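You operate a simulated robot arm through the tools that you are given. There is no shell and no other tool. Be economical: measure what you need, move in short steps, check, and stop when the job is done.

The job below is to be done with a simulated two-armed robot. You get a single attempt, and the scene is never put back.

TASK
Brake both ends of the scaffold, lower its platform and put the grey can on it.
Fine: brakes first; the other can stays on the tall carton; the brace stays down, the pin in; the scaffold stays where it stands. Set down upright: what you pick out.

Only the result counts: the job must be done as asked and must still hold three seconds after the hand-in. Knocking over, shifting, dropping, spilling or breaking anything else fails it.

THE ROBOT
Two 7-joint arms with two-finger parallel grippers on one trunk, on a base that drives. Base frame: it is fixed to the floor where the robot stands at the start and does not move with it; the origin is under the middle of the robot, x ahead of it, y to its left, z up. Readings come in mm, degrees, newtons and seconds.
The left shoulder is at the start at [50, 165, 1068], the right one opposite. Places, roughly: can with the yellow side, grey can [1250, -1000, 500]; front brake pedal of the scaffold [500, -100, 300]; rear brake pedal of the scaffold [-500, -800, 300]; scaffold [-300, -1100, 900]; scaffold platform [-200, -1100, 1200]; tall carton [1250, -1000, 250]; top of the scaffold platform [-200, -1100, 1200]; white tray [-1750, -500, 500]. Payload 3.91 kg a hand.
The TCP of each hand is the grasp point between the finger pads, 30 mm short of the fingertips. In the tool frame z runs along the fingers and y along their closing line. Largest opening 110 mm; finger width 20, thickness 10; the body of the gripper, 48 by 112 mm, starts 55 mm behind the TCP.
Orientation is told as [roll, pitch, yaw] about the base's x, y, z axes, in that order, counted from this pose: with the fingers straight down and closing along the base's y, the tool's x points along the base's -x, its y along +y and its z along -z.

THE INTERFACE
- The arms move only by the tool play_rows. It takes "left_deltas", "right_deltas" or both (then of equal length, played together; a hand with none holds still); each is text: rows parted by semicolons, each of 7 numbers parted by spaces: the finger opening in mm, from 0 to 110, then the shift along the base's x, y, z in mm, then the turn, a rotation vector about the base's x, y, z in rad. In form: claw x y z rx ry rz; .... A call has 1 to 12 rows; each row is the pose to reach, as a shift and turn from the pose commanded when the call began. Each row takes 0.2 s and may step no farther than 50 mm and 8.6 degrees from the row before; otherwise, or with a gripper value out of range, the whole call is refused. A pose out of reach is approached as far as the arm can. The call stops where the force on the tool passes 90 N (or 10 N more than at its start, if that is more) or the arm is blocked; 0.2 s more then pass. Each finger travels about 45 mm/s and halts on what it meets, pressing with about 30 N; the grip force reading is that of the motor and also rises with nothing between the fingers. The clock runs only during rows and for 0.2 s after the last one: add rows that repeat a pose to give the fingers time. The reply holds the time, the measured pose of the TCP, the force on the tool along the base axes, the opening and the grip force, in the units named above and with some noise, with the torque about the TCP (base axes, N m) and any sound that the robot's microphone picked up, and new pictures: "pictures" is both (left out), scene, wrist or none (wrist: the cameras of the hands that moved).
- Cameras (640 x 400 px; columns grow to the right, rows downward): "scene" is now at [63.1, -69.5, 1219.4]; the picture's right is [-0.81, -0.59, 0.00], its down [-0.44, 0.61, -0.66] and it looks along [0.38, -0.53, -0.75] (base axes); focal length 214 px, centre (320, 200). "left" rides on the left gripper at [72, -17, -103] in its tool frame; the picture's right is [0.23, 0.97, 0.00], its down [-0.76, 0.18, -0.62] and it looks along [-0.61, 0.14, 0.78] (tool axes); focal length 222 px, centre (320, 200). "right" rides on the right gripper at [72, 17, -103] in its tool frame; the picture's right is [-0.23, 0.97, 0.00], its down [-0.76, -0.18, -0.62] and it looks along [-0.61, -0.14, 0.78] (tool axes); focal length 222 px, centre (320, 200). There is no depth. A picture from a camera that has moved, and an enlarged one, comes with that camera's place and axes in the base frame and with its lens. The place of the scene camera against the robot may be out by one fixed shift of up to 18 mm in any direction.
- raise_lower(by): slides the trunk up (or, below 0, down) by that many mm; the arms and the scene camera ride with it, the base frame stays. It gives what a move gives, with no picture.
- base_move(legs): drives the robot by 1 to 6 legs, each [ahead, left, turn to the left] in mm, mm and degrees, along the robot's own axes; the way and the turn of a leg run together, so that a leg with both is an arc; at most 1500 mm and 180 degrees a leg. The arms and the cameras ride along, it lands a little off, and it stops where it bumps. It gives what a move gives, and a new picture of the scene camera.
- head_to(pan, tilt): turns the head with the scene camera to pan (to the left, within 80 degrees either way) and tilt (down, from -29 to 69), counted from straight ahead of the robot. It gives what a move gives, and a new picture of the scene camera.
- enlarge(camera, box): a new picture of the part [left, top, right, bottom] of that camera's present view, enlarged. The clock stands still meanwhile.
- close_job(): hands the job in; it is judged then, once.

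Go step by step. Nothing tells you exact positions but the pictures and the camera data: compare them with the known pose of the tool, close in by small moves and look again before you grip or let go. The budget is 120 turns and 260 pictures, counting those below and the enlarged ones. Unless the task says otherwise, let go and move clear before handing in.

The tools are called by a JSON object that holds its "op" and its "data". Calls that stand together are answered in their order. play_rows: Moves the arms, as the interface text tells. Its arguments: {"type":"object","properties":{"left_deltas":{"type":"string"},"right_deltas":{"type":"string"},"pictures":{"type":"string","enum":["both","scene","wrist","none"]}},"required":[]} The other tools are called the same way: raise_lower (by) slides the trunk up or down; base_move (legs) drives the base; head_to (pan, tilt) turns the head that bears the scene camera; enlarge (camera, box) takes an enlarged picture of a part of a camera's view; close_job () hands the job in.

At the start:

```text
clock: 0.0
left_tool_pos: [463.5, -18.4, 999.7]
left_tool_rot: [0.0, 0.1, 0.1]
left_force: [0.7, 0.3, 0.4]
left_moment: [0.0, 0.01, -0.02]
left_grip_width: 110.0
left_grasp_force: 0.1
right_tool_pos: [309.7, -367.2, 1000.0]
right_tool_rot: [0.0, 0.0, 0.1]
right_force: [0.1, 0.2, 0.0]
right_moment: [0.03, -0.01, -0.01]
right_grip_width: 110.0
right_grasp_force: 0.1
trunk travel left (down, up): [-288.0, 215.0]
robot x, y, heading: [-3.0, 0.3, 0.2]
head pan, tilt: [-54.2, 49.0]
```

scene: 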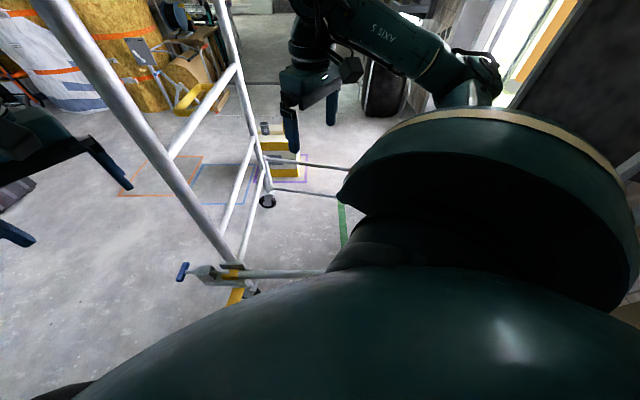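
right: 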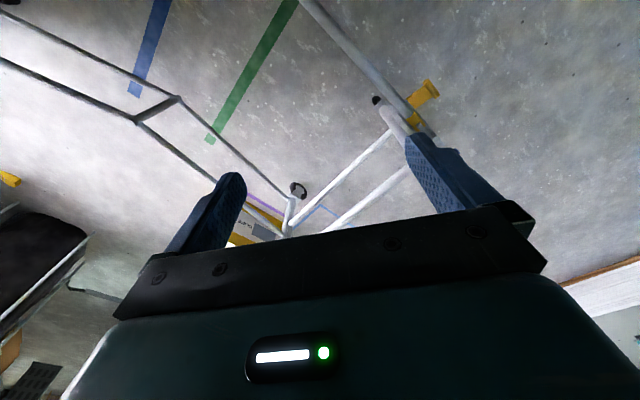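
left: 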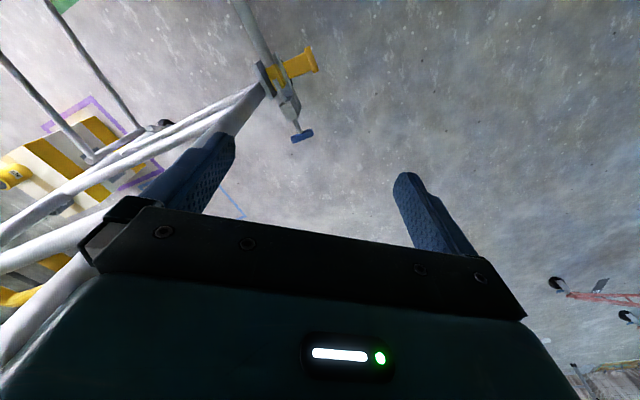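

I see the scaffold's near frame to the right-front with a blue lever and yellow parts near its base. I'll look around with the head first.

{"op": "head_to", "data": {"pan": -80, "tilt": 15}}

{"op": "head_to", "data": {"pan": -30, "tilt": 30}}

{"op": "head_to", "data": {"pan": -75, "tilt": 45}}

```text
clock: 1.0
left_tool_pos: [462.5, -18.8, 999.5]
left_tool_rot: [0.0, -0.1, 0.1]
left_force: [-0.2, 0.4, -0.2]
left_moment: [0.0, -0.02, 0.0]
left_grip_width: 110.1
left_grasp_force: 0.1
right_tool_pos: [308.6, -367.2, 1000.6]
right_tool_rot: [0.0, 0.0, 0.0]
right_force: [1.1, 0.8, 0.4]
right_moment: [0.0, 0.01, 0.02]
right_grip_width: 110.0
right_grasp_force: 0.1
trunk travel left (down, up): [-288.0, 215.0]
robot x, y, heading: [0.9, 1.6, 0.4]
head pan, tilt: [-80.0, 15.0]
camera scene: at [33.8, -98.3, 1271.7], right [-0.98, -0.17, 0.0], down [-0.05, 0.26, -0.97], along [0.17, -0.95, -0.26], focal length 214 px, centre (320, 200)
```

scene: 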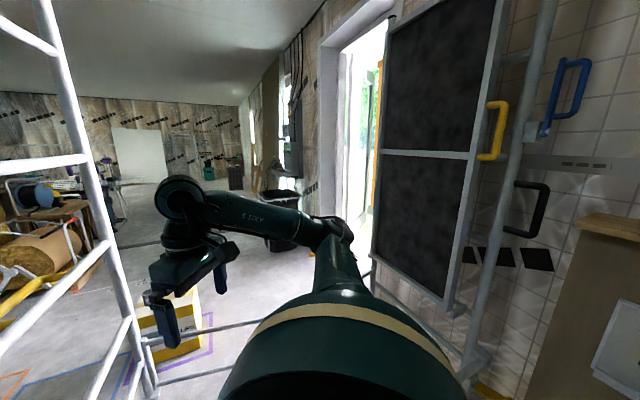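

```text
clock: 2.2
left_tool_pos: [462.0, -17.1, 999.7]
left_tool_rot: [-0.1, 0.1, 0.2]
left_force: [0.2, -0.6, -0.4]
left_moment: [0.0, -0.01, 0.03]
left_grip_width: 110.2
left_grasp_force: 0.0
right_tool_pos: [310.1, -367.1, 1000.5]
right_tool_rot: [0.0, 0.1, 0.1]
right_force: [0.3, -0.1, -0.5]
right_moment: [0.01, 0.01, 0.03]
right_grip_width: 110.1
right_grasp_force: 0.1
trunk travel left (down, up): [-288.0, 215.0]
robot x, y, heading: [1.6, 1.9, 0.0]
head pan, tilt: [-30.0, 30.0]
camera scene: at [95.8, -51.6, 1247.6], right [-0.5, -0.87, 0.0], down [-0.43, 0.25, -0.87], along [0.75, -0.43, -0.5], focal length 214 px, centre (320, 200)
```

scene: 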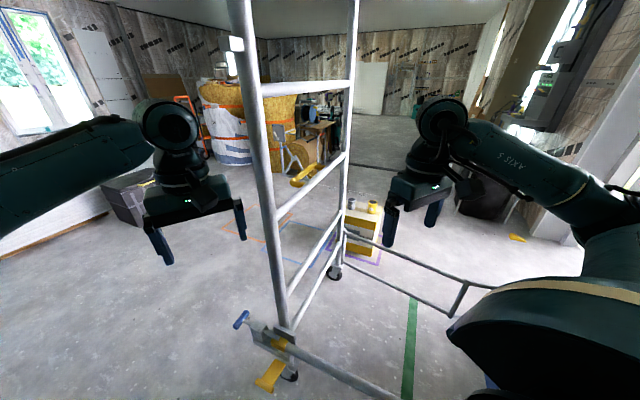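

```text
clock: 3.3
left_tool_pos: [462.5, -19.1, 999.2]
left_tool_rot: [0.0, 0.0, 0.1]
left_force: [0.2, 0.2, 0.3]
left_moment: [0.02, 0.01, -0.01]
left_grip_width: 109.9
left_grasp_force: 0.0
right_tool_pos: [309.4, -367.5, 999.7]
right_tool_rot: [-0.1, 0.1, 0.0]
right_force: [0.3, 0.0, -0.5]
right_moment: [0.02, 0.0, 0.0]
right_grip_width: 110.0
right_grasp_force: 0.2
trunk travel left (down, up): [-288.0, 215.0]
robot x, y, heading: [-5.8, -3.2, -0.1]
head pan, tilt: [-75.0, 45.0]
camera scene: at [38.6, -84.8, 1225.0], right [-0.97, -0.26, 0.0], down [-0.18, 0.68, -0.71], along [0.18, -0.68, -0.71], focal length 214 px, centre (320, 200)
```

scene: 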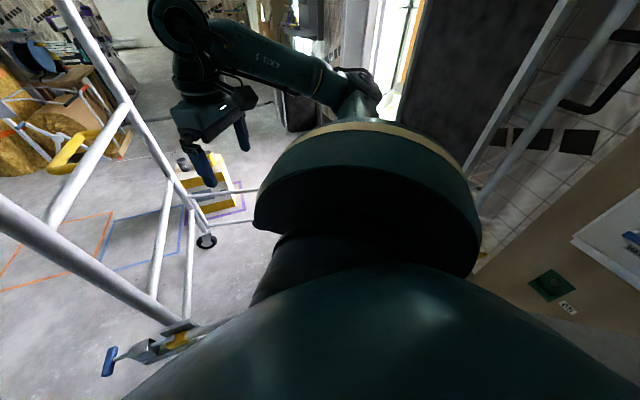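

I need views of the left side and the details before driving away from the scaffold for an overall look.

{"op": "head_to", "data": {"pan": 60, "tilt": 30}}

{"op": "head_to", "data": {"pan": -80, "tilt": -10}}

{"op": "head_to", "data": {"pan": -30, "tilt": 40}}

{"op": "enlarge", "data": {"camera": "scene", "box": [200, 180, 420, 360]}}

```text
clock: 5.5
left_tool_pos: [463.0, -16.9, 1000.4]
left_tool_rot: [0.0, -0.1, 0.2]
left_force: [0.2, 0.8, -0.1]
left_moment: [-0.01, 0.01, 0.05]
left_grip_width: 110.1
left_grasp_force: 0.1
right_tool_pos: [309.7, -367.9, 999.7]
right_tool_rot: [0.1, -0.1, 0.0]
right_force: [0.6, -0.3, -0.2]
right_moment: [-0.01, 0.0, 0.03]
right_grip_width: 109.9
right_grasp_force: 0.0
trunk travel left (down, up): [-288.0, 215.0]
robot x, y, heading: [1.8, 2.5, -0.2]
head pan, tilt: [60.0, 30.0]
camera scene: at [62.8, 72.0, 1247.6], right [0.87, -0.5, 0.0], down [-0.25, -0.43, -0.87], along [0.43, 0.75, -0.5], focal length 214 px, centre (320, 200)
```

scene: 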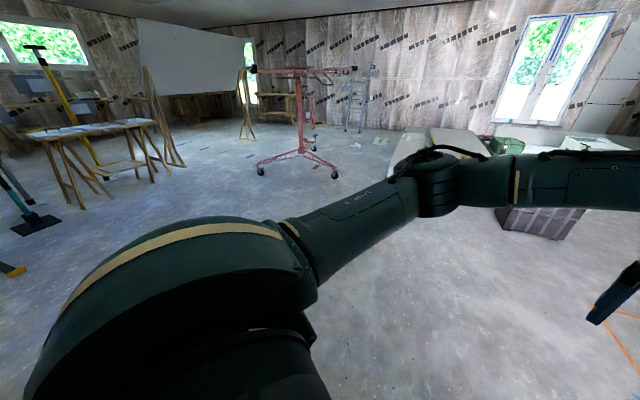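

```text
clock: 7.7
left_tool_pos: [463.0, -18.6, 1000.1]
left_tool_rot: [0.0, 0.1, 0.1]
left_force: [-0.2, -0.1, 0.2]
left_moment: [0.0, 0.0, 0.01]
left_grip_width: 110.2
left_grasp_force: 0.0
right_tool_pos: [309.8, -367.7, 1000.7]
right_tool_rot: [0.0, 0.0, -0.1]
right_force: [-0.4, 0.0, 0.2]
right_moment: [-0.01, 0.0, -0.03]
right_grip_width: 110.2
right_grasp_force: 0.1
trunk travel left (down, up): [-288.0, 215.0]
robot x, y, heading: [-0.0, 2.1, -0.1]
head pan, tilt: [-80.0, -10.0]
camera scene: at [32.2, -89.3, 1311.2], right [-0.98, -0.17, 0.0], down [0.03, -0.17, -0.98], along [0.17, -0.97, 0.17], focal length 214 px, centre (320, 200)
```

scene: 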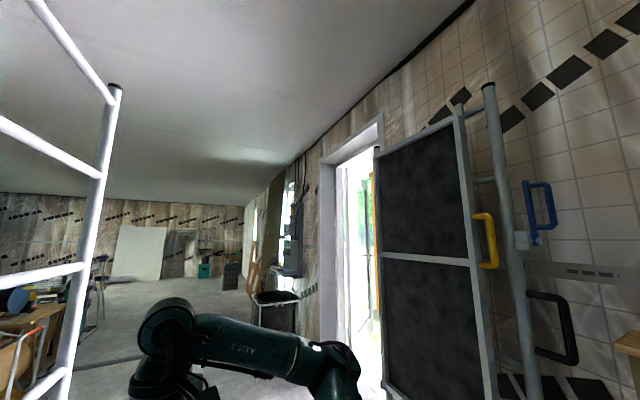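

```text
clock: 8.9
left_tool_pos: [462.4, -18.4, 999.7]
left_tool_rot: [0.1, 0.0, 0.1]
left_force: [0.0, -0.1, -0.5]
left_moment: [-0.02, -0.01, -0.02]
left_grip_width: 110.0
left_grasp_force: 0.0
right_tool_pos: [310.4, -368.1, 1000.0]
right_tool_rot: [0.0, -0.1, 0.0]
right_force: [0.0, 0.0, 0.3]
right_moment: [0.01, 0.01, 0.02]
right_grip_width: 109.7
right_grasp_force: 0.0
trunk travel left (down, up): [-288.0, 215.0]
robot x, y, heading: [3.2, 5.5, 0.2]
head pan, tilt: [-30.0, 40.0]
camera scene: at [91.1, -48.9, 1232.3], right [-0.5, -0.87, 0.0], down [-0.56, 0.32, -0.77], along [0.66, -0.38, -0.64], focal length 214 px, centre (320, 200)
```

scene: 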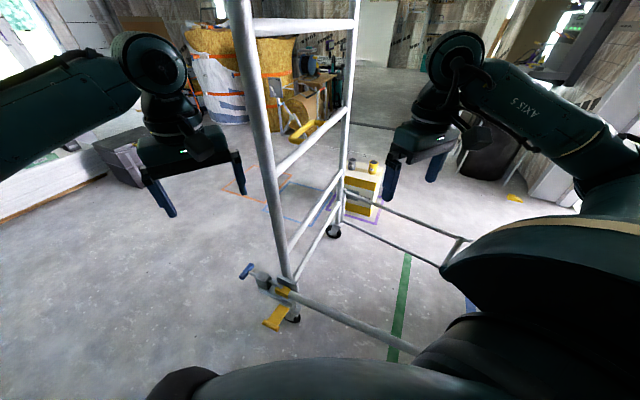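

```text
2.22 times, centred on (310, 270) of scene
camera zoom: at [91.1, -48.9, 1232.3], right [-0.5, -0.87, 0.0], down [-0.56, 0.32, -0.77], along [0.66, -0.38, -0.64], focal length 477 px, centre (342, 44)
```

zoom: 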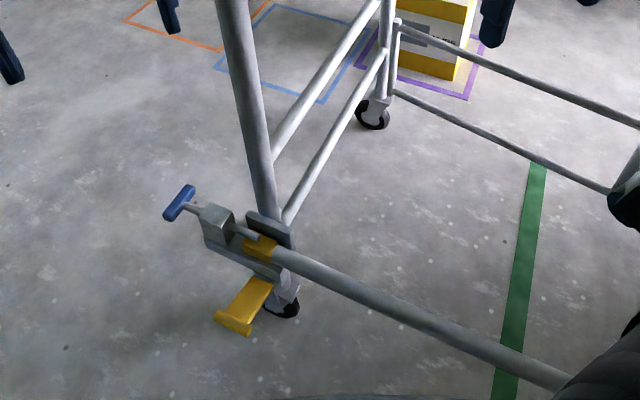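

The front brake is the yellow pedal at the front near post's foot, with the brace bar and its blue pin above. The dark platform stands folded up at the rear with a yellow handle. I'll drive away for a wide look.

{"op": "base_move", "data": {"legs": [[0, 700, 0], [-300, 0, 0]]}}

{"op": "head_to", "data": {"pan": -75, "tilt": 20}}

```text
clock: 14.3
left_tool_pos: [164.0, 681.9, 1000.1]
left_tool_rot: [0.0, 0.0, 1.0]
left_force: [0.2, 0.3, -0.5]
left_moment: [-0.02, 0.01, -0.02]
left_grip_width: 109.9
left_grasp_force: 0.1
right_tool_pos: [18.6, 330.8, 999.9]
right_tool_rot: [0.0, 0.0, 0.9]
right_force: [-0.5, 0.2, -1.1]
right_moment: [0.02, 0.04, -0.01]
right_grip_width: 110.0
right_grasp_force: 0.0
trunk travel left (down, up): [-288.0, 215.0]
robot x, y, heading: [-297.5, 690.9, 0.8]
head pan, tilt: [-30.0, 40.0]
camera scene: at [-206.1, 646.4, 1232.3], right [-0.49, -0.87, 0.0], down [-0.56, 0.31, -0.77], along [0.67, -0.37, -0.64], focal length 214 px, centre (320, 200)
```

scene: 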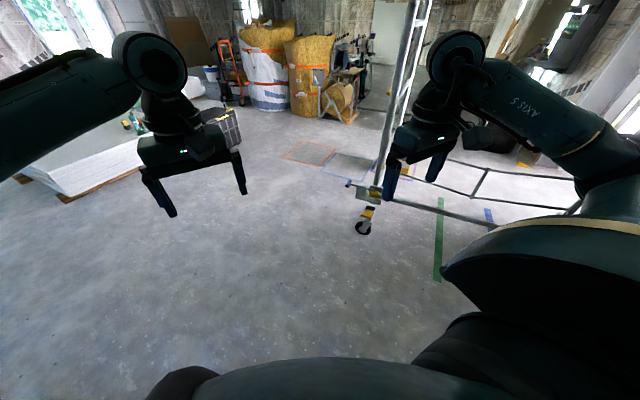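

```text
clock: 15.4
left_tool_pos: [165.8, 682.3, 1000.9]
left_tool_rot: [0.0, 0.0, 1.0]
left_force: [0.5, 0.2, -0.3]
left_moment: [-0.01, -0.01, 0.01]
left_grip_width: 110.1
left_grasp_force: 0.1
right_tool_pos: [17.9, 330.6, 999.8]
right_tool_rot: [0.0, 0.0, 0.9]
right_force: [-0.2, 0.3, 0.1]
right_moment: [-0.02, 0.03, 0.0]
right_grip_width: 109.9
right_grasp_force: 0.1
trunk travel left (down, up): [-288.0, 215.0]
robot x, y, heading: [-296.8, 692.4, 0.9]
head pan, tilt: [-75.0, 20.0]
camera scene: at [-254.4, 598.3, 1263.6], right [-0.96, -0.27, 0.0], down [-0.09, 0.33, -0.94], along [0.26, -0.9, -0.34], focal length 214 px, centre (320, 200)
```

scene: 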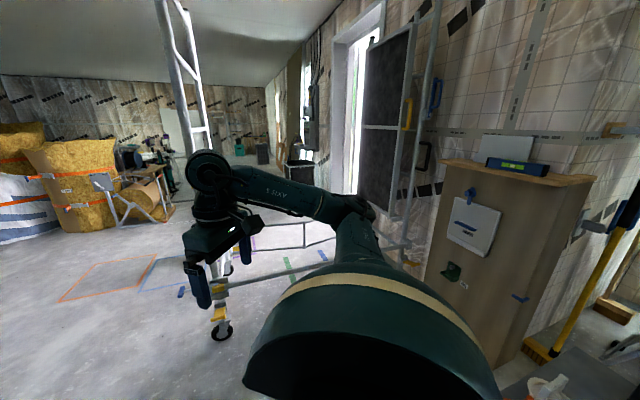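

I'll turn to face the scaffold squarely.

{"op": "base_move", "data": {"legs": [[0, 0, -60]]}}

{"op": "head_to", "data": {"pan": 0, "tilt": 15}}

```text
clock: 18.5
left_tool_pos: [-78.6, 285.3, 999.3]
left_tool_rot: [0.0, -0.1, -59.5]
left_force: [-0.2, 0.9, -0.9]
left_moment: [-0.01, 0.0, 0.01]
left_grip_width: 109.7
left_grasp_force: 0.1
right_tool_pos: [-456.4, 240.7, 999.5]
right_tool_rot: [0.0, -0.1, -59.5]
right_force: [0.7, -0.3, 0.4]
right_moment: [0.0, 0.02, -0.02]
right_grip_width: 109.9
right_grasp_force: 0.0
trunk travel left (down, up): [-288.0, 215.0]
robot x, y, heading: [-293.3, 694.4, -59.5]
head pan, tilt: [-75.0, 20.0]
camera scene: at [-359.8, 595.7, 1263.7], right [-0.71, 0.7, 0.0], down [0.24, 0.24, -0.94], along [-0.66, -0.67, -0.34], focal length 214 px, centre (320, 200)
```

scene: 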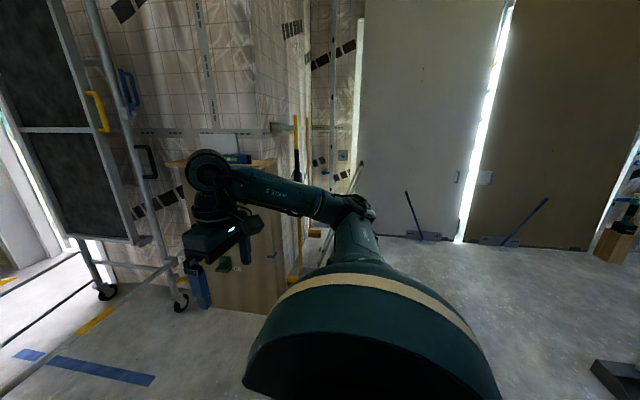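

```text
clock: 20.0
left_tool_pos: [-78.5, 284.6, 999.8]
left_tool_rot: [0.0, 0.1, -59.4]
left_force: [0.4, -0.4, -0.6]
left_moment: [0.01, 0.01, 0.01]
left_grip_width: 110.1
left_grasp_force: 0.0
right_tool_pos: [-456.4, 241.3, 999.9]
right_tool_rot: [0.0, 0.2, -59.5]
right_force: [0.0, -0.3, 0.6]
right_moment: [-0.02, 0.02, 0.0]
right_grip_width: 110.1
right_grasp_force: 0.1
trunk travel left (down, up): [-288.0, 215.0]
robot x, y, heading: [-297.3, 692.6, -59.5]
head pan, tilt: [0.0, 15.0]
camera scene: at [-247.1, 581.6, 1271.8], right [-0.86, -0.51, 0.0], down [-0.13, 0.22, -0.97], along [0.49, -0.83, -0.26], focal length 214 px, centre (320, 200)
```

scene: 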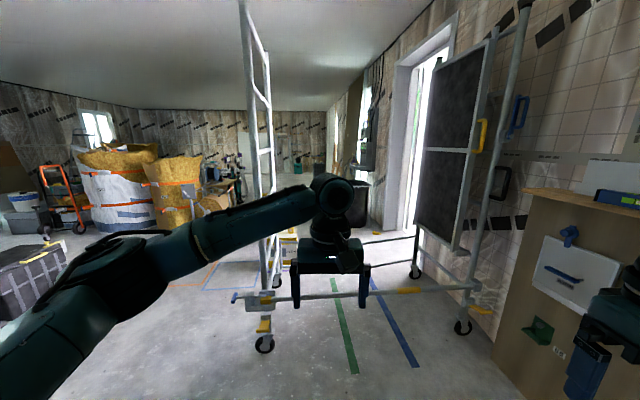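

{"op": "enlarge", "data": {"camera": "scene", "box": [380, 0, 560, 200]}}

{"op": "enlarge", "data": {"camera": "scene", "box": [380, 180, 520, 350]}}

{"op": "enlarge", "data": {"camera": "scene", "box": [220, 220, 360, 370]}}

```text
2.00 times, centred on (470, 100) of scene
camera zoom: at [-247.1, 581.6, 1271.8], right [-0.86, -0.51, 0.0], down [-0.13, 0.22, -0.97], along [0.49, -0.83, -0.26], focal length 429 px, centre (20, 400)
```

zoom: 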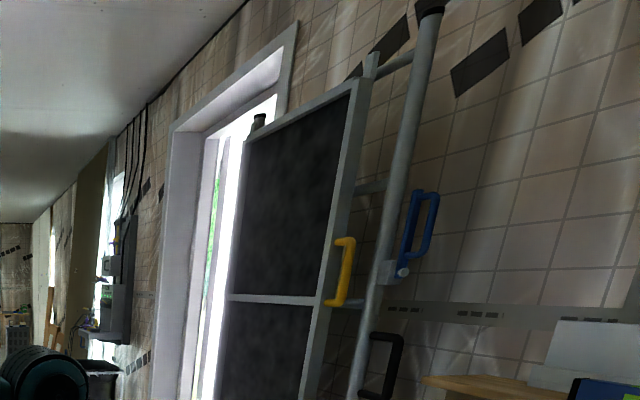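

```text
2.35 times, centred on (450, 265) of scene
camera zoom: at [-247.1, 581.6, 1271.8], right [-0.86, -0.51, 0.0], down [-0.13, 0.22, -0.97], along [0.49, -0.83, -0.26], focal length 505 px, centre (14, 47)
```

zoom: 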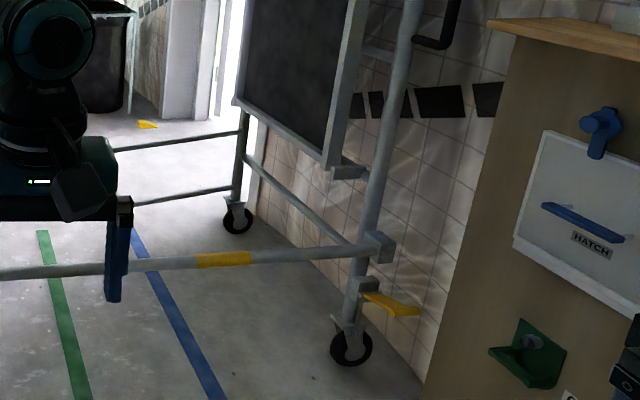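

```text
2.67 times, centred on (290, 295) of scene
camera zoom: at [-247.1, 581.6, 1271.8], right [-0.86, -0.51, 0.0], down [-0.13, 0.22, -0.97], along [0.49, -0.83, -0.26], focal length 572 px, centre (400, -53)
```

zoom: 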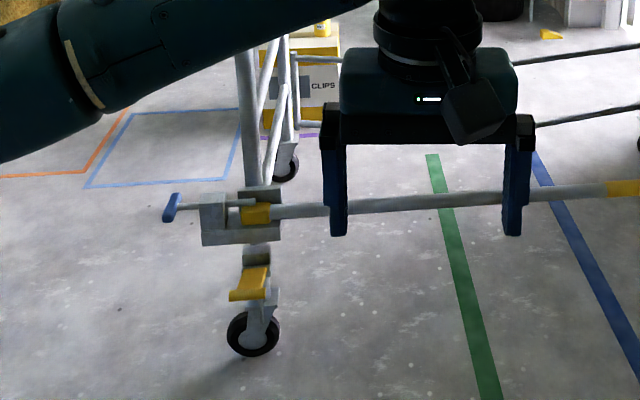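

Both brake pedals are clear now: front tip at about (472, -47, 305), rear near the rear post. The platform hinges at z≈600 on the rear frame. I'll line up square to the scaffold and bring the left hand over the front pedal.

{"op": "base_move", "data": {"legs": [[0, 0, 5.8], [0, 190, 0], [520, 0, 0]]}}

{"op": "head_to", "data": {"pan": 0, "tilt": 55}}

{"op": "play_rows", "data": {"left_deltas": "0 0 0 -40 0 0 0;0 0 0 -80 0 0 0;0 0 0 -120 0 0 0;0 0 0 -160 0 0 0;0 0 0 -200 0 0 0;0 0 0 -240 0 0 0;0 0 0 -240 0 0 0", "pictures": "both"}}

```text
clock: 24.7
left_tool_pos: [418.6, -1.4, 999.4]
left_tool_rot: [0.0, -0.1, -53.8]
left_force: [0.4, -0.8, -0.5]
left_moment: [0.0, -0.01, -0.02]
left_grip_width: 109.9
left_grasp_force: 0.1
right_tool_pos: [46.4, -82.6, 999.9]
right_tool_rot: [0.0, 0.0, -54.0]
right_force: [0.1, -0.2, -0.3]
right_moment: [0.01, -0.06, 0.01]
right_grip_width: 110.2
right_grasp_force: 0.0
trunk travel left (down, up): [-288.0, 215.0]
robot x, y, heading: [160.2, 383.2, -54.0]
head pan, tilt: [0.0, 15.0]
camera scene: at [221.6, 277.9, 1271.8], right [-0.81, -0.59, 0.0], down [-0.15, 0.21, -0.97], along [0.57, -0.78, -0.26], focal length 214 px, centre (320, 200)
```

scene: 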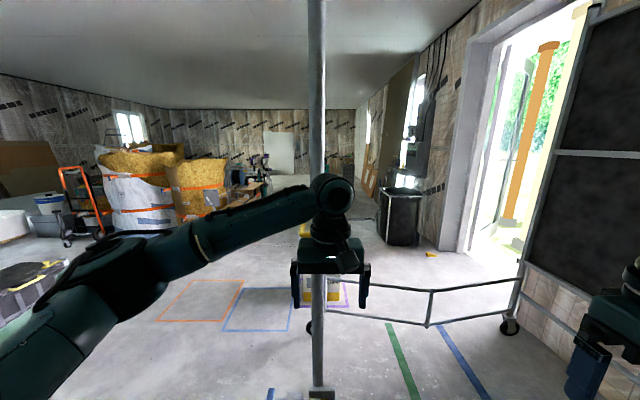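

```text
clock: 25.8
left_tool_pos: [418.5, 0.7, 1000.5]
left_tool_rot: [0.0, -0.1, -53.8]
left_force: [0.4, -0.4, -0.3]
left_moment: [0.0, 0.0, -0.02]
left_grip_width: 110.4
left_grasp_force: 0.2
right_tool_pos: [46.7, -83.9, 999.6]
right_tool_rot: [0.0, 0.0, -53.9]
right_force: [-0.2, 0.3, -0.2]
right_moment: [0.02, 0.02, -0.01]
right_grip_width: 110.0
right_grasp_force: 0.1
trunk travel left (down, up): [-288.0, 215.0]
robot x, y, heading: [161.2, 382.0, -54.1]
head pan, tilt: [0.0, 55.0]
camera scene: at [209.0, 295.3, 1211.6], right [-0.81, -0.59, 0.0], down [-0.48, 0.66, -0.57], along [0.34, -0.46, -0.82], focal length 214 px, centre (320, 200)
```

scene: 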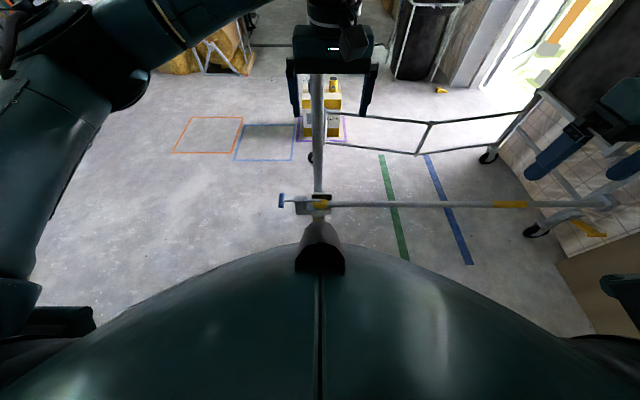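

```text
clock: 27.4
left_tool_pos: [419.9, -1.8, 760.6]
left_tool_rot: [0.1, 0.0, -53.7]
left_force: [0.3, -0.5, 0.2]
left_moment: [0.03, -0.04, 0.01]
left_grip_width: 0.2
left_grasp_force: 30.1
right_tool_pos: [45.1, -81.8, 999.9]
right_tool_rot: [0.0, -0.1, -53.8]
right_force: [1.1, 0.5, -0.8]
right_moment: [-0.03, 0.03, 0.01]
right_grip_width: 110.1
right_grasp_force: 0.2
trunk travel left (down, up): [-288.0, 215.0]
robot x, y, heading: [159.4, 382.1, -54.1]
head pan, tilt: [0.0, 55.0]
camera scene: at [209.0, 295.3, 1211.6], right [-0.81, -0.59, 0.0], down [-0.48, 0.66, -0.57], along [0.34, -0.46, -0.82], focal length 214 px, centre (320, 200)
camera left: at [363.8, 47.1, 864.1], right [0.65, 0.76, 0.0], down [0.59, -0.51, 0.62], along [0.47, -0.41, -0.78], focal length 222 px, centre (320, 200)
```

scene: 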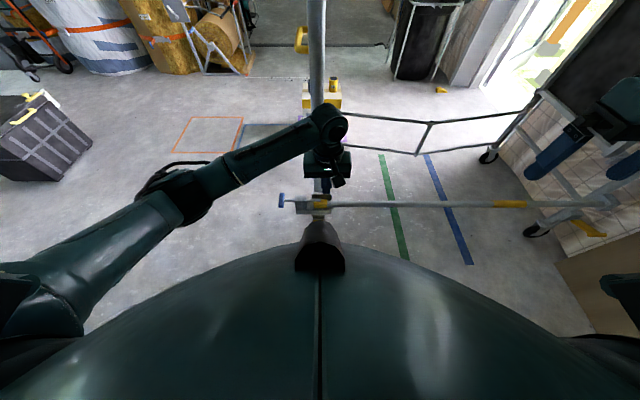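
left: 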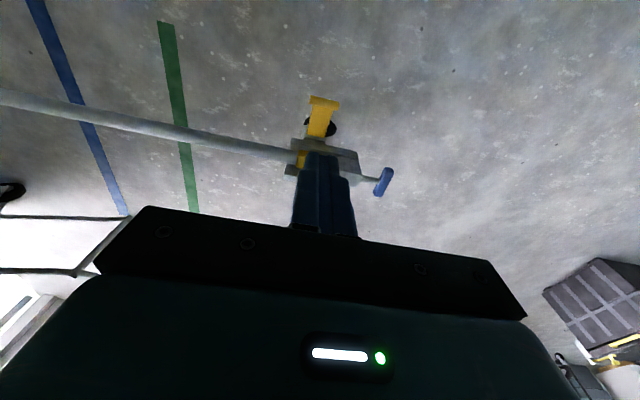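

The pedal tip lies near (478, -42) from the wrist camera. I'll centre the closed fingers over it and lower the trunk.

{"op": "play_rows", "data": {"left_deltas": "0 32 -24 0 0 0 0;0 62 -47 0 0 0 0;0 62 -47 0 0 0 0", "pictures": "none"}}

{"op": "raise_lower", "data": {"by": -250}}

{"op": "play_rows", "data": {"left_deltas": "0 0 0 -40 0 0 0;0 0 0 -80 0 0 0;0 0 0 -80 0 0 0", "pictures": "wrist"}}

```text
clock: 28.1
left_tool_pos: [480.3, -45.6, 761.2]
left_tool_rot: [0.0, 0.0, -53.8]
left_force: [0.3, 0.9, -0.3]
left_moment: [0.02, 0.01, -0.01]
left_grip_width: 0.0
left_grasp_force: 30.0
right_tool_pos: [47.4, -83.1, 1000.3]
right_tool_rot: [0.0, -0.1, -53.9]
right_force: [0.5, 0.6, 0.2]
right_moment: [0.0, 0.02, -0.03]
right_grip_width: 109.9
right_grasp_force: 0.0
trunk travel left (down, up): [-288.0, 215.0]
robot x, y, heading: [161.0, 385.0, -54.0]
head pan, tilt: [0.0, 55.0]
```

```text
clock: 30.7
left_tool_pos: [479.9, -46.9, 511.7]
left_tool_rot: [0.0, 0.0, -53.9]
left_force: [0.3, -0.5, 0.3]
left_moment: [0.02, -0.04, 0.04]
left_grip_width: 0.0
left_grasp_force: 29.7
right_tool_pos: [46.9, -82.4, 750.0]
right_tool_rot: [0.1, 0.0, -53.9]
right_force: [-0.3, 0.1, 0.9]
right_moment: [0.0, 0.0, 0.03]
right_grip_width: 109.8
right_grasp_force: 0.0
trunk travel left (down, up): [-38.0, 465.0]
robot x, y, heading: [162.6, 381.5, -53.7]
head pan, tilt: [0.0, 55.0]
```

```text
clock: 31.5
left_tool_pos: [479.3, -47.2, 429.4]
left_tool_rot: [0.1, 0.0, -53.8]
left_force: [-0.1, 0.4, -0.1]
left_moment: [-0.04, -0.02, 0.01]
left_grip_width: 0.0
left_grasp_force: 30.5
right_tool_pos: [46.1, -82.2, 748.8]
right_tool_rot: [0.0, 0.0, -54.0]
right_force: [0.5, 0.3, -0.5]
right_moment: [0.01, 0.01, 0.02]
right_grip_width: 109.9
right_grasp_force: 0.1
trunk travel left (down, up): [-38.0, 465.0]
robot x, y, heading: [160.4, 382.7, -54.2]
head pan, tilt: [0.0, 55.0]
camera left: at [423.5, 1.4, 533.1], right [0.65, 0.76, 0.0], down [0.59, -0.51, 0.62], along [0.47, -0.41, -0.78], focal length 222 px, centre (320, 200)
```

left: 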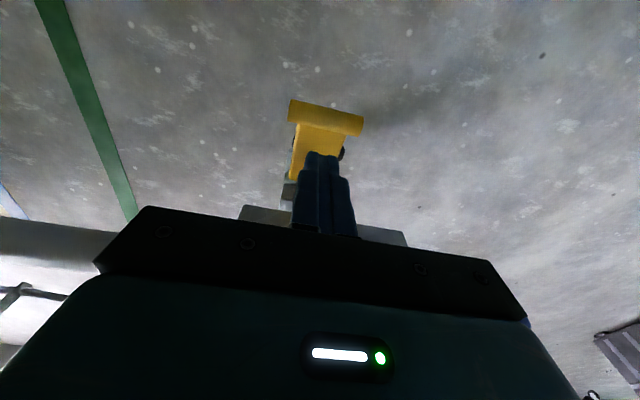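

The fingers are right above the pedal's end bar; I'll press down in small steps.

{"op": "play_rows", "data": {"left_deltas": "0 2 -4 -40 0 0 0;0 3 -6 -75 0 0 0;0 3 -6 -85 0 0 0;0 3 -6 -95 0 0 0;0 3 -6 -105 0 0 0;0 3 -6 -115 0 0 0;0 3 -6 -125 0 0 0", "pictures": "wrist"}}

```text
clock: 33.1
left_tool_pos: [481.0, -34.9, 314.9]
left_tool_rot: [-0.1, 0.3, -53.8]
left_force: [0.8, -0.2, -1.0]
left_moment: [0.01, -0.01, -0.03]
left_grip_width: 0.0
left_grasp_force: 29.5
left hand out of reach, approached as far as the arm can: row 4, 5, 6, 7
right_tool_pos: [46.0, -82.1, 750.5]
right_tool_rot: [0.0, 0.0, -54.0]
right_force: [0.2, 0.1, -0.3]
right_moment: [0.0, 0.02, 0.0]
right_grip_width: 109.9
right_grasp_force: 0.1
trunk travel left (down, up): [-38.0, 465.0]
robot x, y, heading: [159.4, 389.7, -53.8]
head pan, tilt: [0.0, 55.0]
camera left: at [424.5, 13.2, 418.9], right [0.65, 0.76, 0.0], down [0.59, -0.51, 0.62], along [0.47, -0.4, -0.79], focal length 222 px, centre (320, 200)
```

left: 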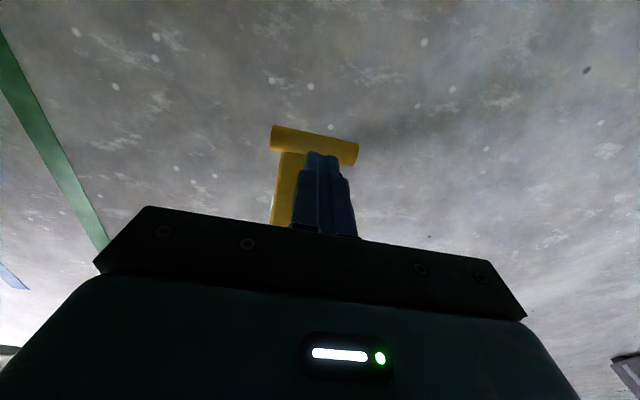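

The arm runs out of reach; I'll lift, pull the hand back, drive nearer by 150 mm and lower the trunk more.

{"op": "play_rows", "data": {"left_deltas": "0 0 0 45 0 0 0;0 -25 34 75 0 0 0;0 -50 68 75 0 0 0;0 -75 102 75 0 0 0;0 -95 130 75 0 0 0;0 -95 130 75 0 0 0", "pictures": "none"}}

{"op": "base_move", "data": {"legs": [[150, 0, 0]]}}

{"op": "raise_lower", "data": {"by": -36}}

{"op": "play_rows", "data": {"left_deltas": "0 0 0 0 0 0 0", "pictures": "both"}}

```text
refused: row 2 steps farther than a row can; nothing moved
```

```text
clock: 34.1
left_tool_pos: [497.5, -60.2, 312.2]
left_tool_rot: [0.2, 2.1, -53.7]
left_force: [0.1, -0.5, -0.3]
left_moment: [-0.03, 0.04, 0.03]
left_grip_width: 0.0
left_grasp_force: 29.9
right_tool_pos: [69.5, -114.4, 748.6]
right_tool_rot: [0.0, 0.0, -53.8]
right_force: [0.1, -0.7, 0.1]
right_moment: [-0.01, 0.0, 0.01]
right_grip_width: 110.4
right_grasp_force: 0.1
trunk travel left (down, up): [-38.0, 465.0]
robot x, y, heading: [183.1, 353.8, -53.7]
head pan, tilt: [0.0, 55.0]
stopped in leg 1: the force on the tool passed its limit (the readings are from after the stop); the commanded pose is now the measured one
camera scene: at [232.0, 264.1, 961.4], right [-0.81, -0.59, 0.0], down [-0.48, 0.66, -0.57], along [0.34, -0.46, -0.82], focal length 214 px, centre (320, 200)
```

scene: 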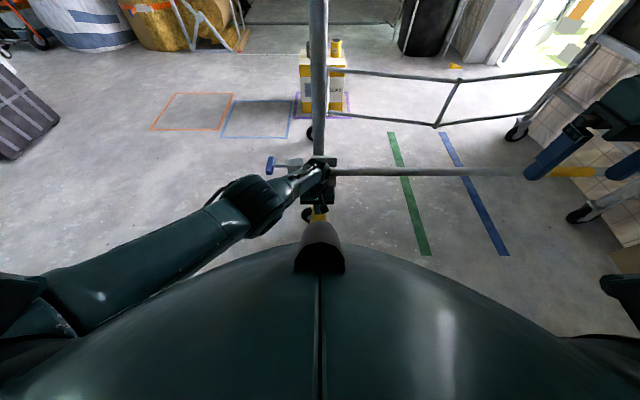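

```text
clock: 34.6
left_tool_pos: [495.2, -61.3, 300.9]
left_tool_rot: [0.6, 2.4, -53.8]
left_force: [-9.3, 32.9, 40.1]
left_moment: [-2.14, -1.28, 0.16]
left_grip_width: 0.0
left_grasp_force: 30.3
right_tool_pos: [70.0, -111.5, 731.3]
right_tool_rot: [-0.1, -0.1, -53.7]
right_force: [0.3, 0.0, 0.0]
right_moment: [0.0, 0.0, 0.03]
right_grip_width: 109.9
right_grasp_force: 0.0
trunk travel left (down, up): [-17.0, 486.0]
robot x, y, heading: [182.6, 355.0, -53.9]
head pan, tilt: [0.0, 55.0]
stopped: the force on the tool passed its limit (the readings are from after the stop); the commanded pose is now the measured one
```

```text
clock: 35.0
left_tool_pos: [495.0, -60.5, 300.5]
left_tool_rot: [0.7, 2.5, -53.8]
left_force: [-11.6, 38.5, 51.6]
left_moment: [-2.59, -1.51, 0.22]
left_grip_width: 0.0
left_grasp_force: 30.0
right_tool_pos: [69.5, -112.3, 731.1]
right_tool_rot: [0.0, -0.2, -53.8]
right_force: [0.0, 1.0, -0.8]
right_moment: [0.01, 0.01, 0.0]
right_grip_width: 110.1
right_grasp_force: 0.1
trunk travel left (down, up): [-17.0, 486.0]
robot x, y, heading: [185.0, 353.9, -53.8]
head pan, tilt: [0.0, 55.0]
camera scene: at [230.0, 267.6, 941.7], right [-0.81, -0.59, 0.0], down [-0.48, 0.66, -0.58], along [0.34, -0.47, -0.82], focal length 214 px, centre (320, 200)
camera left: at [441.0, -16.1, 407.4], right [0.65, 0.76, 0.02], down [0.6, -0.53, 0.59], along [0.46, -0.37, -0.81], focal length 222 px, centre (320, 200)
```

scene: 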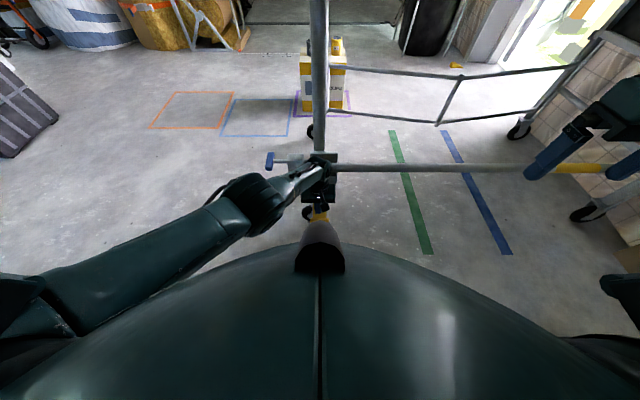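
left: 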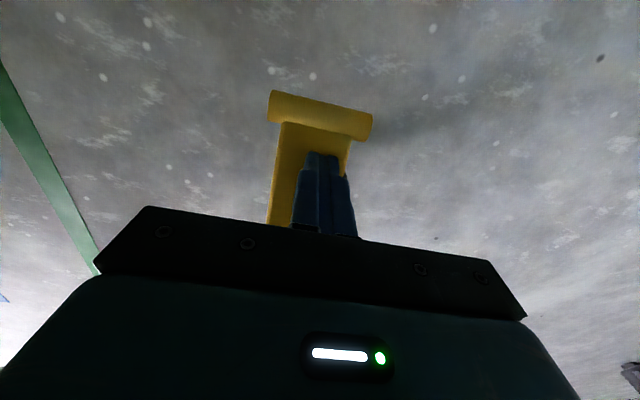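

The gripper body touched the brace cradle. I'll back out upward and outward, then come in with the hand leaning outward.

{"op": "play_rows", "data": {"left_deltas": "0 -12 16 20 0 0 0;0 -30 40 45 0 0 0;0 -50 68 75 0 0 0;0 -70 95 105 0 0 0;0 -90 122 135 0 0 0;0 -100 138 150 0 0 0;0 -100 138 150 0 0 0", "pictures": "both"}}

```text
clock: 36.6
left_tool_pos: [468.3, -79.3, 328.0]
left_tool_rot: [0.4, 3.4, -54.1]
left_force: [-33.6, 39.8, -5.6]
left_moment: [-3.32, -2.35, -0.06]
left_grip_width: 0.0
left_grasp_force: 29.4
left hand out of reach, approached as far as the arm can: row 1, 2, 3, 4, 5, 6, 7
right_tool_pos: [69.8, -113.7, 728.9]
right_tool_rot: [0.0, 0.1, -53.7]
right_force: [-0.1, -0.5, 0.6]
right_moment: [-0.01, -0.02, 0.0]
right_grip_width: 110.0
right_grasp_force: 0.1
trunk travel left (down, up): [-17.0, 486.0]
robot x, y, heading: [182.4, 351.1, -53.7]
head pan, tilt: [0.0, 55.0]
camera scene: at [231.5, 265.1, 940.9], right [-0.81, -0.59, 0.0], down [-0.48, 0.66, -0.57], along [0.34, -0.46, -0.82], focal length 214 px, centre (320, 200)
camera left: at [414.4, -36.5, 435.1], right [0.65, 0.76, 0.02], down [0.61, -0.54, 0.58], along [0.45, -0.37, -0.82], focal length 222 px, centre (320, 200)
```

scene: 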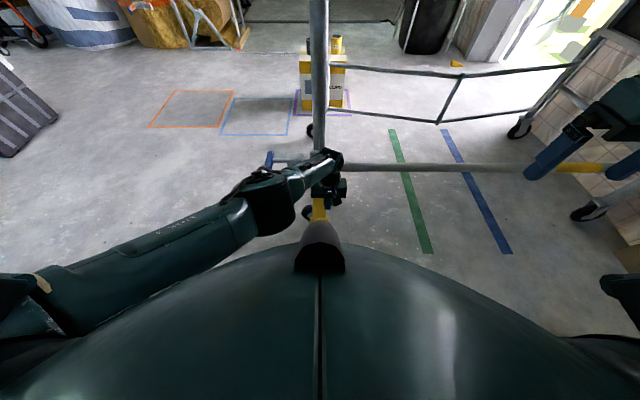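
left: 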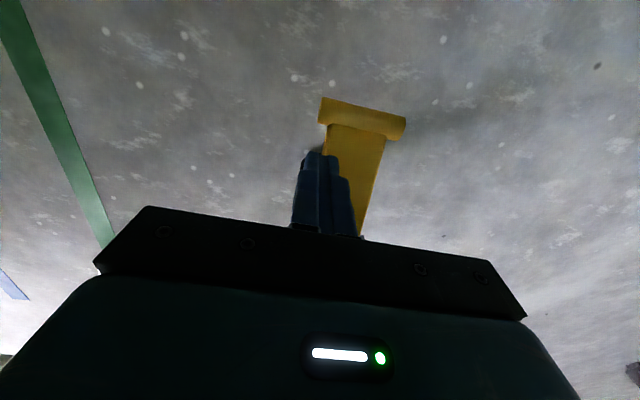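

The arm is still leaning on the bracket; backing the base straight out frees it.

{"op": "base_move", "data": {"legs": [[-60, 0, 0]]}}

```text
clock: 37.6
left_tool_pos: [439.4, -34.6, 330.4]
left_tool_rot: [0.5, 2.6, -53.7]
left_force: [0.0, 1.0, -0.4]
left_moment: [0.01, 0.01, 0.05]
left_grip_width: 0.2
left_grasp_force: 30.6
right_tool_pos: [36.3, -66.5, 729.1]
right_tool_rot: [0.0, 0.1, -53.8]
right_force: [-0.7, 0.0, 0.2]
right_moment: [0.03, 0.0, -0.02]
right_grip_width: 110.0
right_grasp_force: 0.0
trunk travel left (down, up): [-17.0, 486.0]
robot x, y, heading: [149.3, 396.5, -54.0]
head pan, tilt: [0.0, 55.0]
camera scene: at [197.4, 312.1, 940.8], right [-0.81, -0.59, 0.0], down [-0.48, 0.66, -0.57], along [0.34, -0.46, -0.82], focal length 214 px, centre (320, 200)
```

scene: 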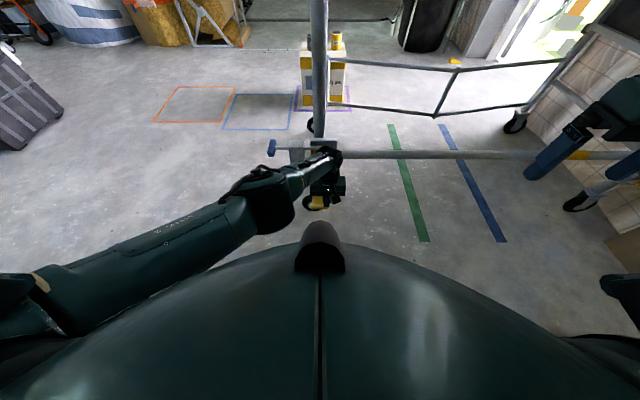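

Free now. The pedal should be reached from farther away and more to the robot's left, with the hand leaning outward; I'll reposition.

{"op": "base_move", "data": {"legs": [[-180, 0, 0], [0, -220, 0]]}}

{"op": "raise_lower", "data": {"by": 80}}

{"op": "play_rows", "data": {"left_deltas": "0 10 0 20 0 0 0;0 30 10 50 -0.1 -0.075 0;0 60 20 60 -0.2 -0.15 0;0 90 32 60 -0.3 -0.22 0;0 110 40 60 -0.4 -0.296 0;0 110 40 60 -0.4 -0.296 0", "pictures": "both"}}

```text
clock: 40.4
left_tool_pos: [153.7, -21.5, 331.2]
left_tool_rot: [0.6, 2.7, -53.7]
left_force: [-0.7, -0.6, -0.9]
left_moment: [-0.03, -0.01, 0.0]
left_grip_width: 0.0
left_grasp_force: 29.7
right_tool_pos: [-249.9, -54.4, 728.1]
right_tool_rot: [-0.1, 0.2, -53.5]
right_force: [0.6, -0.9, 0.7]
right_moment: [0.02, -0.04, 0.0]
right_grip_width: 110.0
right_grasp_force: 0.0
trunk travel left (down, up): [-17.0, 486.0]
robot x, y, heading: [-140.2, 415.6, -53.8]
head pan, tilt: [0.0, 55.0]
camera scene: at [-90.4, 325.7, 940.8], right [-0.8, -0.59, 0.0], down [-0.49, 0.66, -0.57], along [0.34, -0.46, -0.82], focal length 214 px, centre (320, 200)
```

scene: 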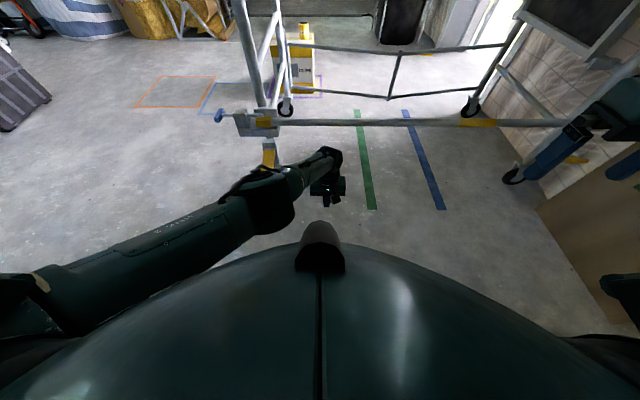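

```text
clock: 41.6
left_tool_pos: [153.9, -21.1, 410.1]
left_tool_rot: [0.5, 2.6, -53.6]
left_force: [-0.8, 0.2, 0.5]
left_moment: [0.03, 0.0, 0.01]
left_grip_width: 0.0
left_grasp_force: 30.2
right_tool_pos: [-248.8, -54.0, 808.6]
right_tool_rot: [0.0, 0.1, -53.5]
right_force: [0.0, -0.3, 0.1]
right_moment: [0.0, 0.02, 0.0]
right_grip_width: 109.8
right_grasp_force: 0.1
trunk travel left (down, up): [-97.0, 406.0]
robot x, y, heading: [-142.4, 414.5, -53.6]
head pan, tilt: [0.0, 55.0]
```

```text
clock: 43.2
left_tool_pos: [224.0, 52.3, 366.7]
left_tool_rot: [5.6, -7.4, -59.6]
left_force: [-0.3, 0.5, 0.5]
left_moment: [-0.02, -0.02, -0.01]
left_grip_width: 0.1
left_grasp_force: 30.1
left hand out of reach, approached as far as the arm can: row 1, 2, 3, 4, 5
right_tool_pos: [-252.2, -54.1, 810.8]
right_tool_rot: [0.2, 0.0, -53.5]
right_force: [0.3, -1.0, -1.0]
right_moment: [0.01, -0.01, 0.02]
right_grip_width: 110.4
right_grasp_force: 0.0
trunk travel left (down, up): [-97.0, 406.0]
robot x, y, heading: [-139.6, 410.2, -53.6]
head pan, tilt: [0.0, 55.0]
stopped in row 6 (left hand): the arm was blocked; the commanded pose is now the measured one
camera scene: at [-93.2, 325.9, 1022.8], right [-0.8, -0.59, 0.0], down [-0.48, 0.66, -0.58], along [0.34, -0.46, -0.82], focal length 214 px, centre (320, 200)
camera left: at [157.7, 112.3, 458.6], right [0.72, 0.7, 0.07], down [0.44, -0.52, 0.73], along [0.54, -0.49, -0.68], focal length 222 px, centre (320, 200)
```

scene: 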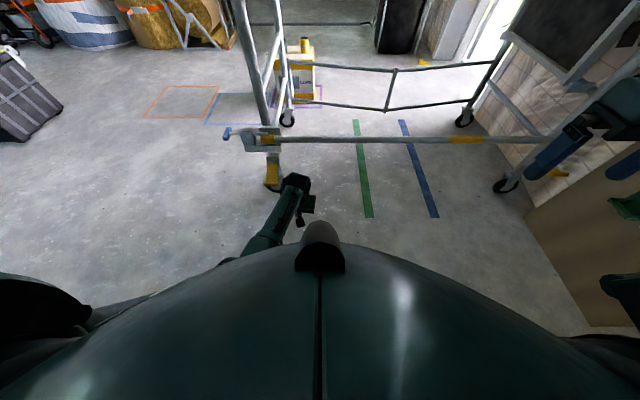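
left: 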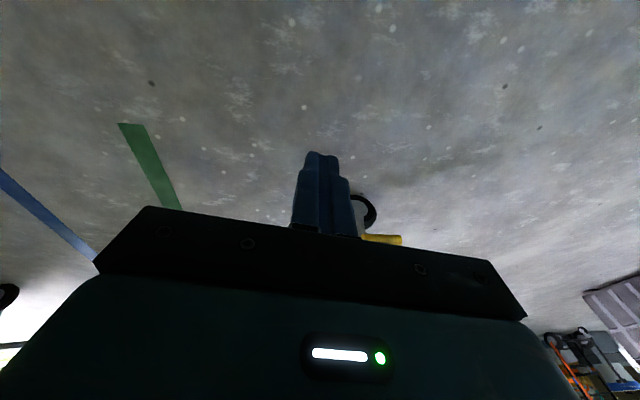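

The arm is folded awkwardly; I'll raise it and stretch forward to see which configuration it can take.

{"op": "play_rows", "data": {"left_deltas": "0 0 0 40 0 0 0;0 0 0 80 0 0 0;0 0 0 120 0 0 0;0 0 0 160 0 0 0;0 0 0 200 0 0 0;0 20 -5 240 0 0 0;0 50 -20 260 0 0 0;0 90 -35 260 0 0 0;0 130 -50 260 0 0 0;0 130 -50 260 0 0 0", "pictures": "both"}}

```text
clock: 45.4
left_tool_pos: [352.8, 8.4, 621.4]
left_tool_rot: [5.4, -6.9, -59.6]
left_force: [-0.1, 0.8, 0.1]
left_moment: [-0.03, 0.0, 0.03]
left_grip_width: 0.0
left_grasp_force: 29.9
right_tool_pos: [-249.8, -53.9, 809.0]
right_tool_rot: [0.0, 0.1, -53.6]
right_force: [0.0, 0.1, -0.5]
right_moment: [-0.01, -0.01, -0.05]
right_grip_width: 109.8
right_grasp_force: 0.0
trunk travel left (down, up): [-97.0, 406.0]
robot x, y, heading: [-140.9, 415.2, -53.5]
head pan, tilt: [0.0, 55.0]
camera scene: at [-90.5, 325.7, 1020.8], right [-0.8, -0.59, 0.0], down [-0.49, 0.66, -0.57], along [0.34, -0.46, -0.82], focal length 214 px, centre (320, 200)
camera left: at [287.3, 66.2, 713.0], right [0.71, 0.7, 0.06], down [0.45, -0.53, 0.72], along [0.54, -0.49, -0.69], focal length 222 px, centre (320, 200)
```

scene: 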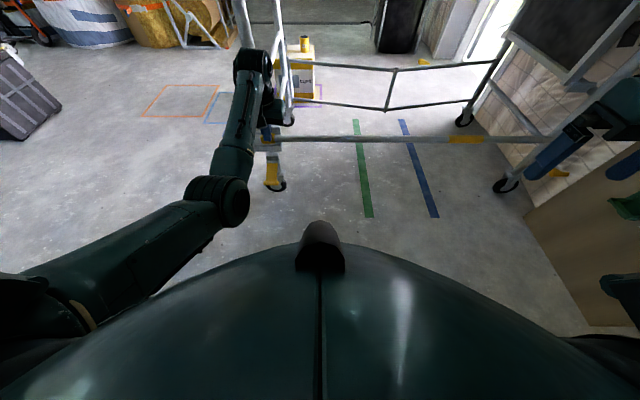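
left: 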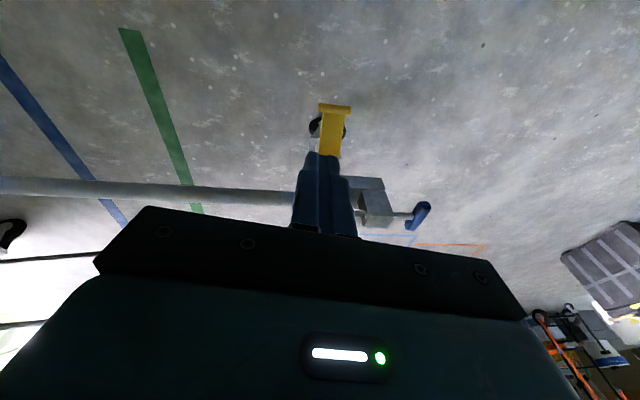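

Reach is fine from here. I'll tilt the hand outward more and approach the pedal to just above it.

{"op": "play_rows", "data": {"left_deltas": "0 20 -5 -40 -0.1 -0.07 0.04;0 40 -12 -80 -0.2 -0.14 0.08;0 60 -20 -120 -0.29 -0.21 0.1;0 80 -26 -160 -0.29 -0.21 0.1;0 95 -32 -200 -0.29 -0.21 0.1;0 108 -36 -240 -0.29 -0.21 0.1;0 108 -36 -240 -0.29 -0.21 0.1", "pictures": "both"}}

```text
clock: 47.0
left_tool_pos: [438.9, 10.3, 407.7]
left_tool_rot: [6.3, -27.4, -53.9]
left_force: [-0.2, -0.9, -0.1]
left_moment: [0.0, 0.02, -0.01]
left_grip_width: 0.0
left_grasp_force: 30.2
left hand out of reach, approached as far as the arm can: row 5, 6, 7
right_tool_pos: [-249.9, -53.5, 810.2]
right_tool_rot: [-0.1, 0.1, -53.6]
right_force: [0.1, -0.1, 0.4]
right_moment: [0.03, -0.02, 0.03]
right_grip_width: 110.0
right_grasp_force: 0.1
trunk travel left (down, up): [-97.0, 406.0]
robot x, y, heading: [-138.1, 410.5, -53.8]
head pan, tilt: [0.0, 55.0]
camera scene: at [-90.4, 325.7, 1020.8], right [-0.8, -0.59, 0.0], down [-0.49, 0.66, -0.57], along [0.34, -0.46, -0.82], focal length 214 px, centre (320, 200)
camera left: at [350.4, 83.0, 463.0], right [0.63, 0.77, -0.01], down [0.31, -0.25, 0.92], along [0.71, -0.58, -0.4], focal length 222 px, centre (320, 200)
```

scene: 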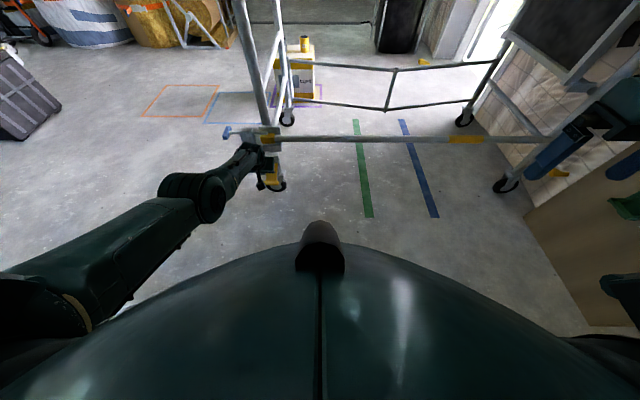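
left: 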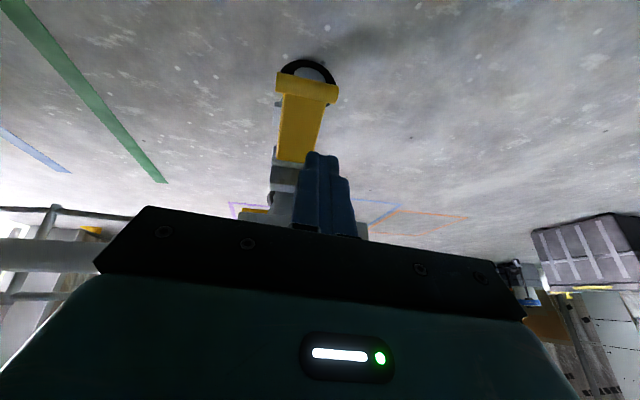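

Limit is the arm's stretch; the bar sits at about (472, -35, 252). I'll pull the hand in, drive nearer and lower the trunk fully.

{"op": "play_rows", "data": {"left_deltas": "0 -20 27 20 0 0 0;0 -45 55 40 0 0 0;0 -70 90 50 0 0 0;0 -95 125 60 0 0 0;0 -120 160 65 0 0 0;0 -135 185 65 0 0 0;0 -135 185 65 0 0 0", "pictures": "none"}}

```text
clock: 48.0
left_tool_pos: [394.1, 68.4, 585.5]
left_tool_rot: [6.7, -40.4, -53.9]
left_force: [0.5, 0.0, 0.3]
left_moment: [-0.03, 0.03, -0.02]
left_grip_width: 0.2
left_grasp_force: 30.0
right_tool_pos: [-256.7, -49.7, 814.0]
right_tool_rot: [0.4, -0.8, -53.7]
right_force: [0.1, 0.1, -0.5]
right_moment: [-0.01, 0.02, 0.0]
right_grip_width: 109.7
right_grasp_force: 0.0
trunk travel left (down, up): [-97.0, 406.0]
robot x, y, heading: [-135.0, 413.4, -53.8]
head pan, tilt: [0.0, 55.0]
stopped in row 4 (left hand): the arm was blocked; the commanded pose is now the measured one
```

{"op": "head_to", "data": {"pan": 30, "tilt": 45}}

```text
clock: 48.9
left_tool_pos: [394.2, 66.8, 588.3]
left_tool_rot: [6.8, -40.5, -53.9]
left_force: [-0.6, 0.0, -0.7]
left_moment: [0.0, 0.01, -0.01]
left_grip_width: 0.1
left_grasp_force: 30.2
right_tool_pos: [-256.9, -49.0, 814.7]
right_tool_rot: [0.5, -0.8, -53.7]
right_force: [-0.1, 0.4, 0.2]
right_moment: [-0.02, 0.0, -0.01]
right_grip_width: 110.0
right_grasp_force: 0.1
trunk travel left (down, up): [-97.0, 406.0]
robot x, y, heading: [-140.2, 413.9, -53.5]
head pan, tilt: [30.0, 45.0]
camera scene: at [-69.2, 355.9, 1039.3], right [-0.4, -0.92, 0.0], down [-0.64, 0.28, -0.72], along [0.66, -0.29, -0.7], focal length 214 px, centre (320, 200)
```

scene: 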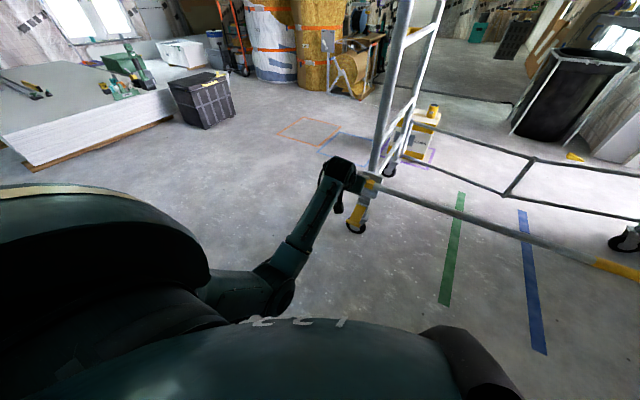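

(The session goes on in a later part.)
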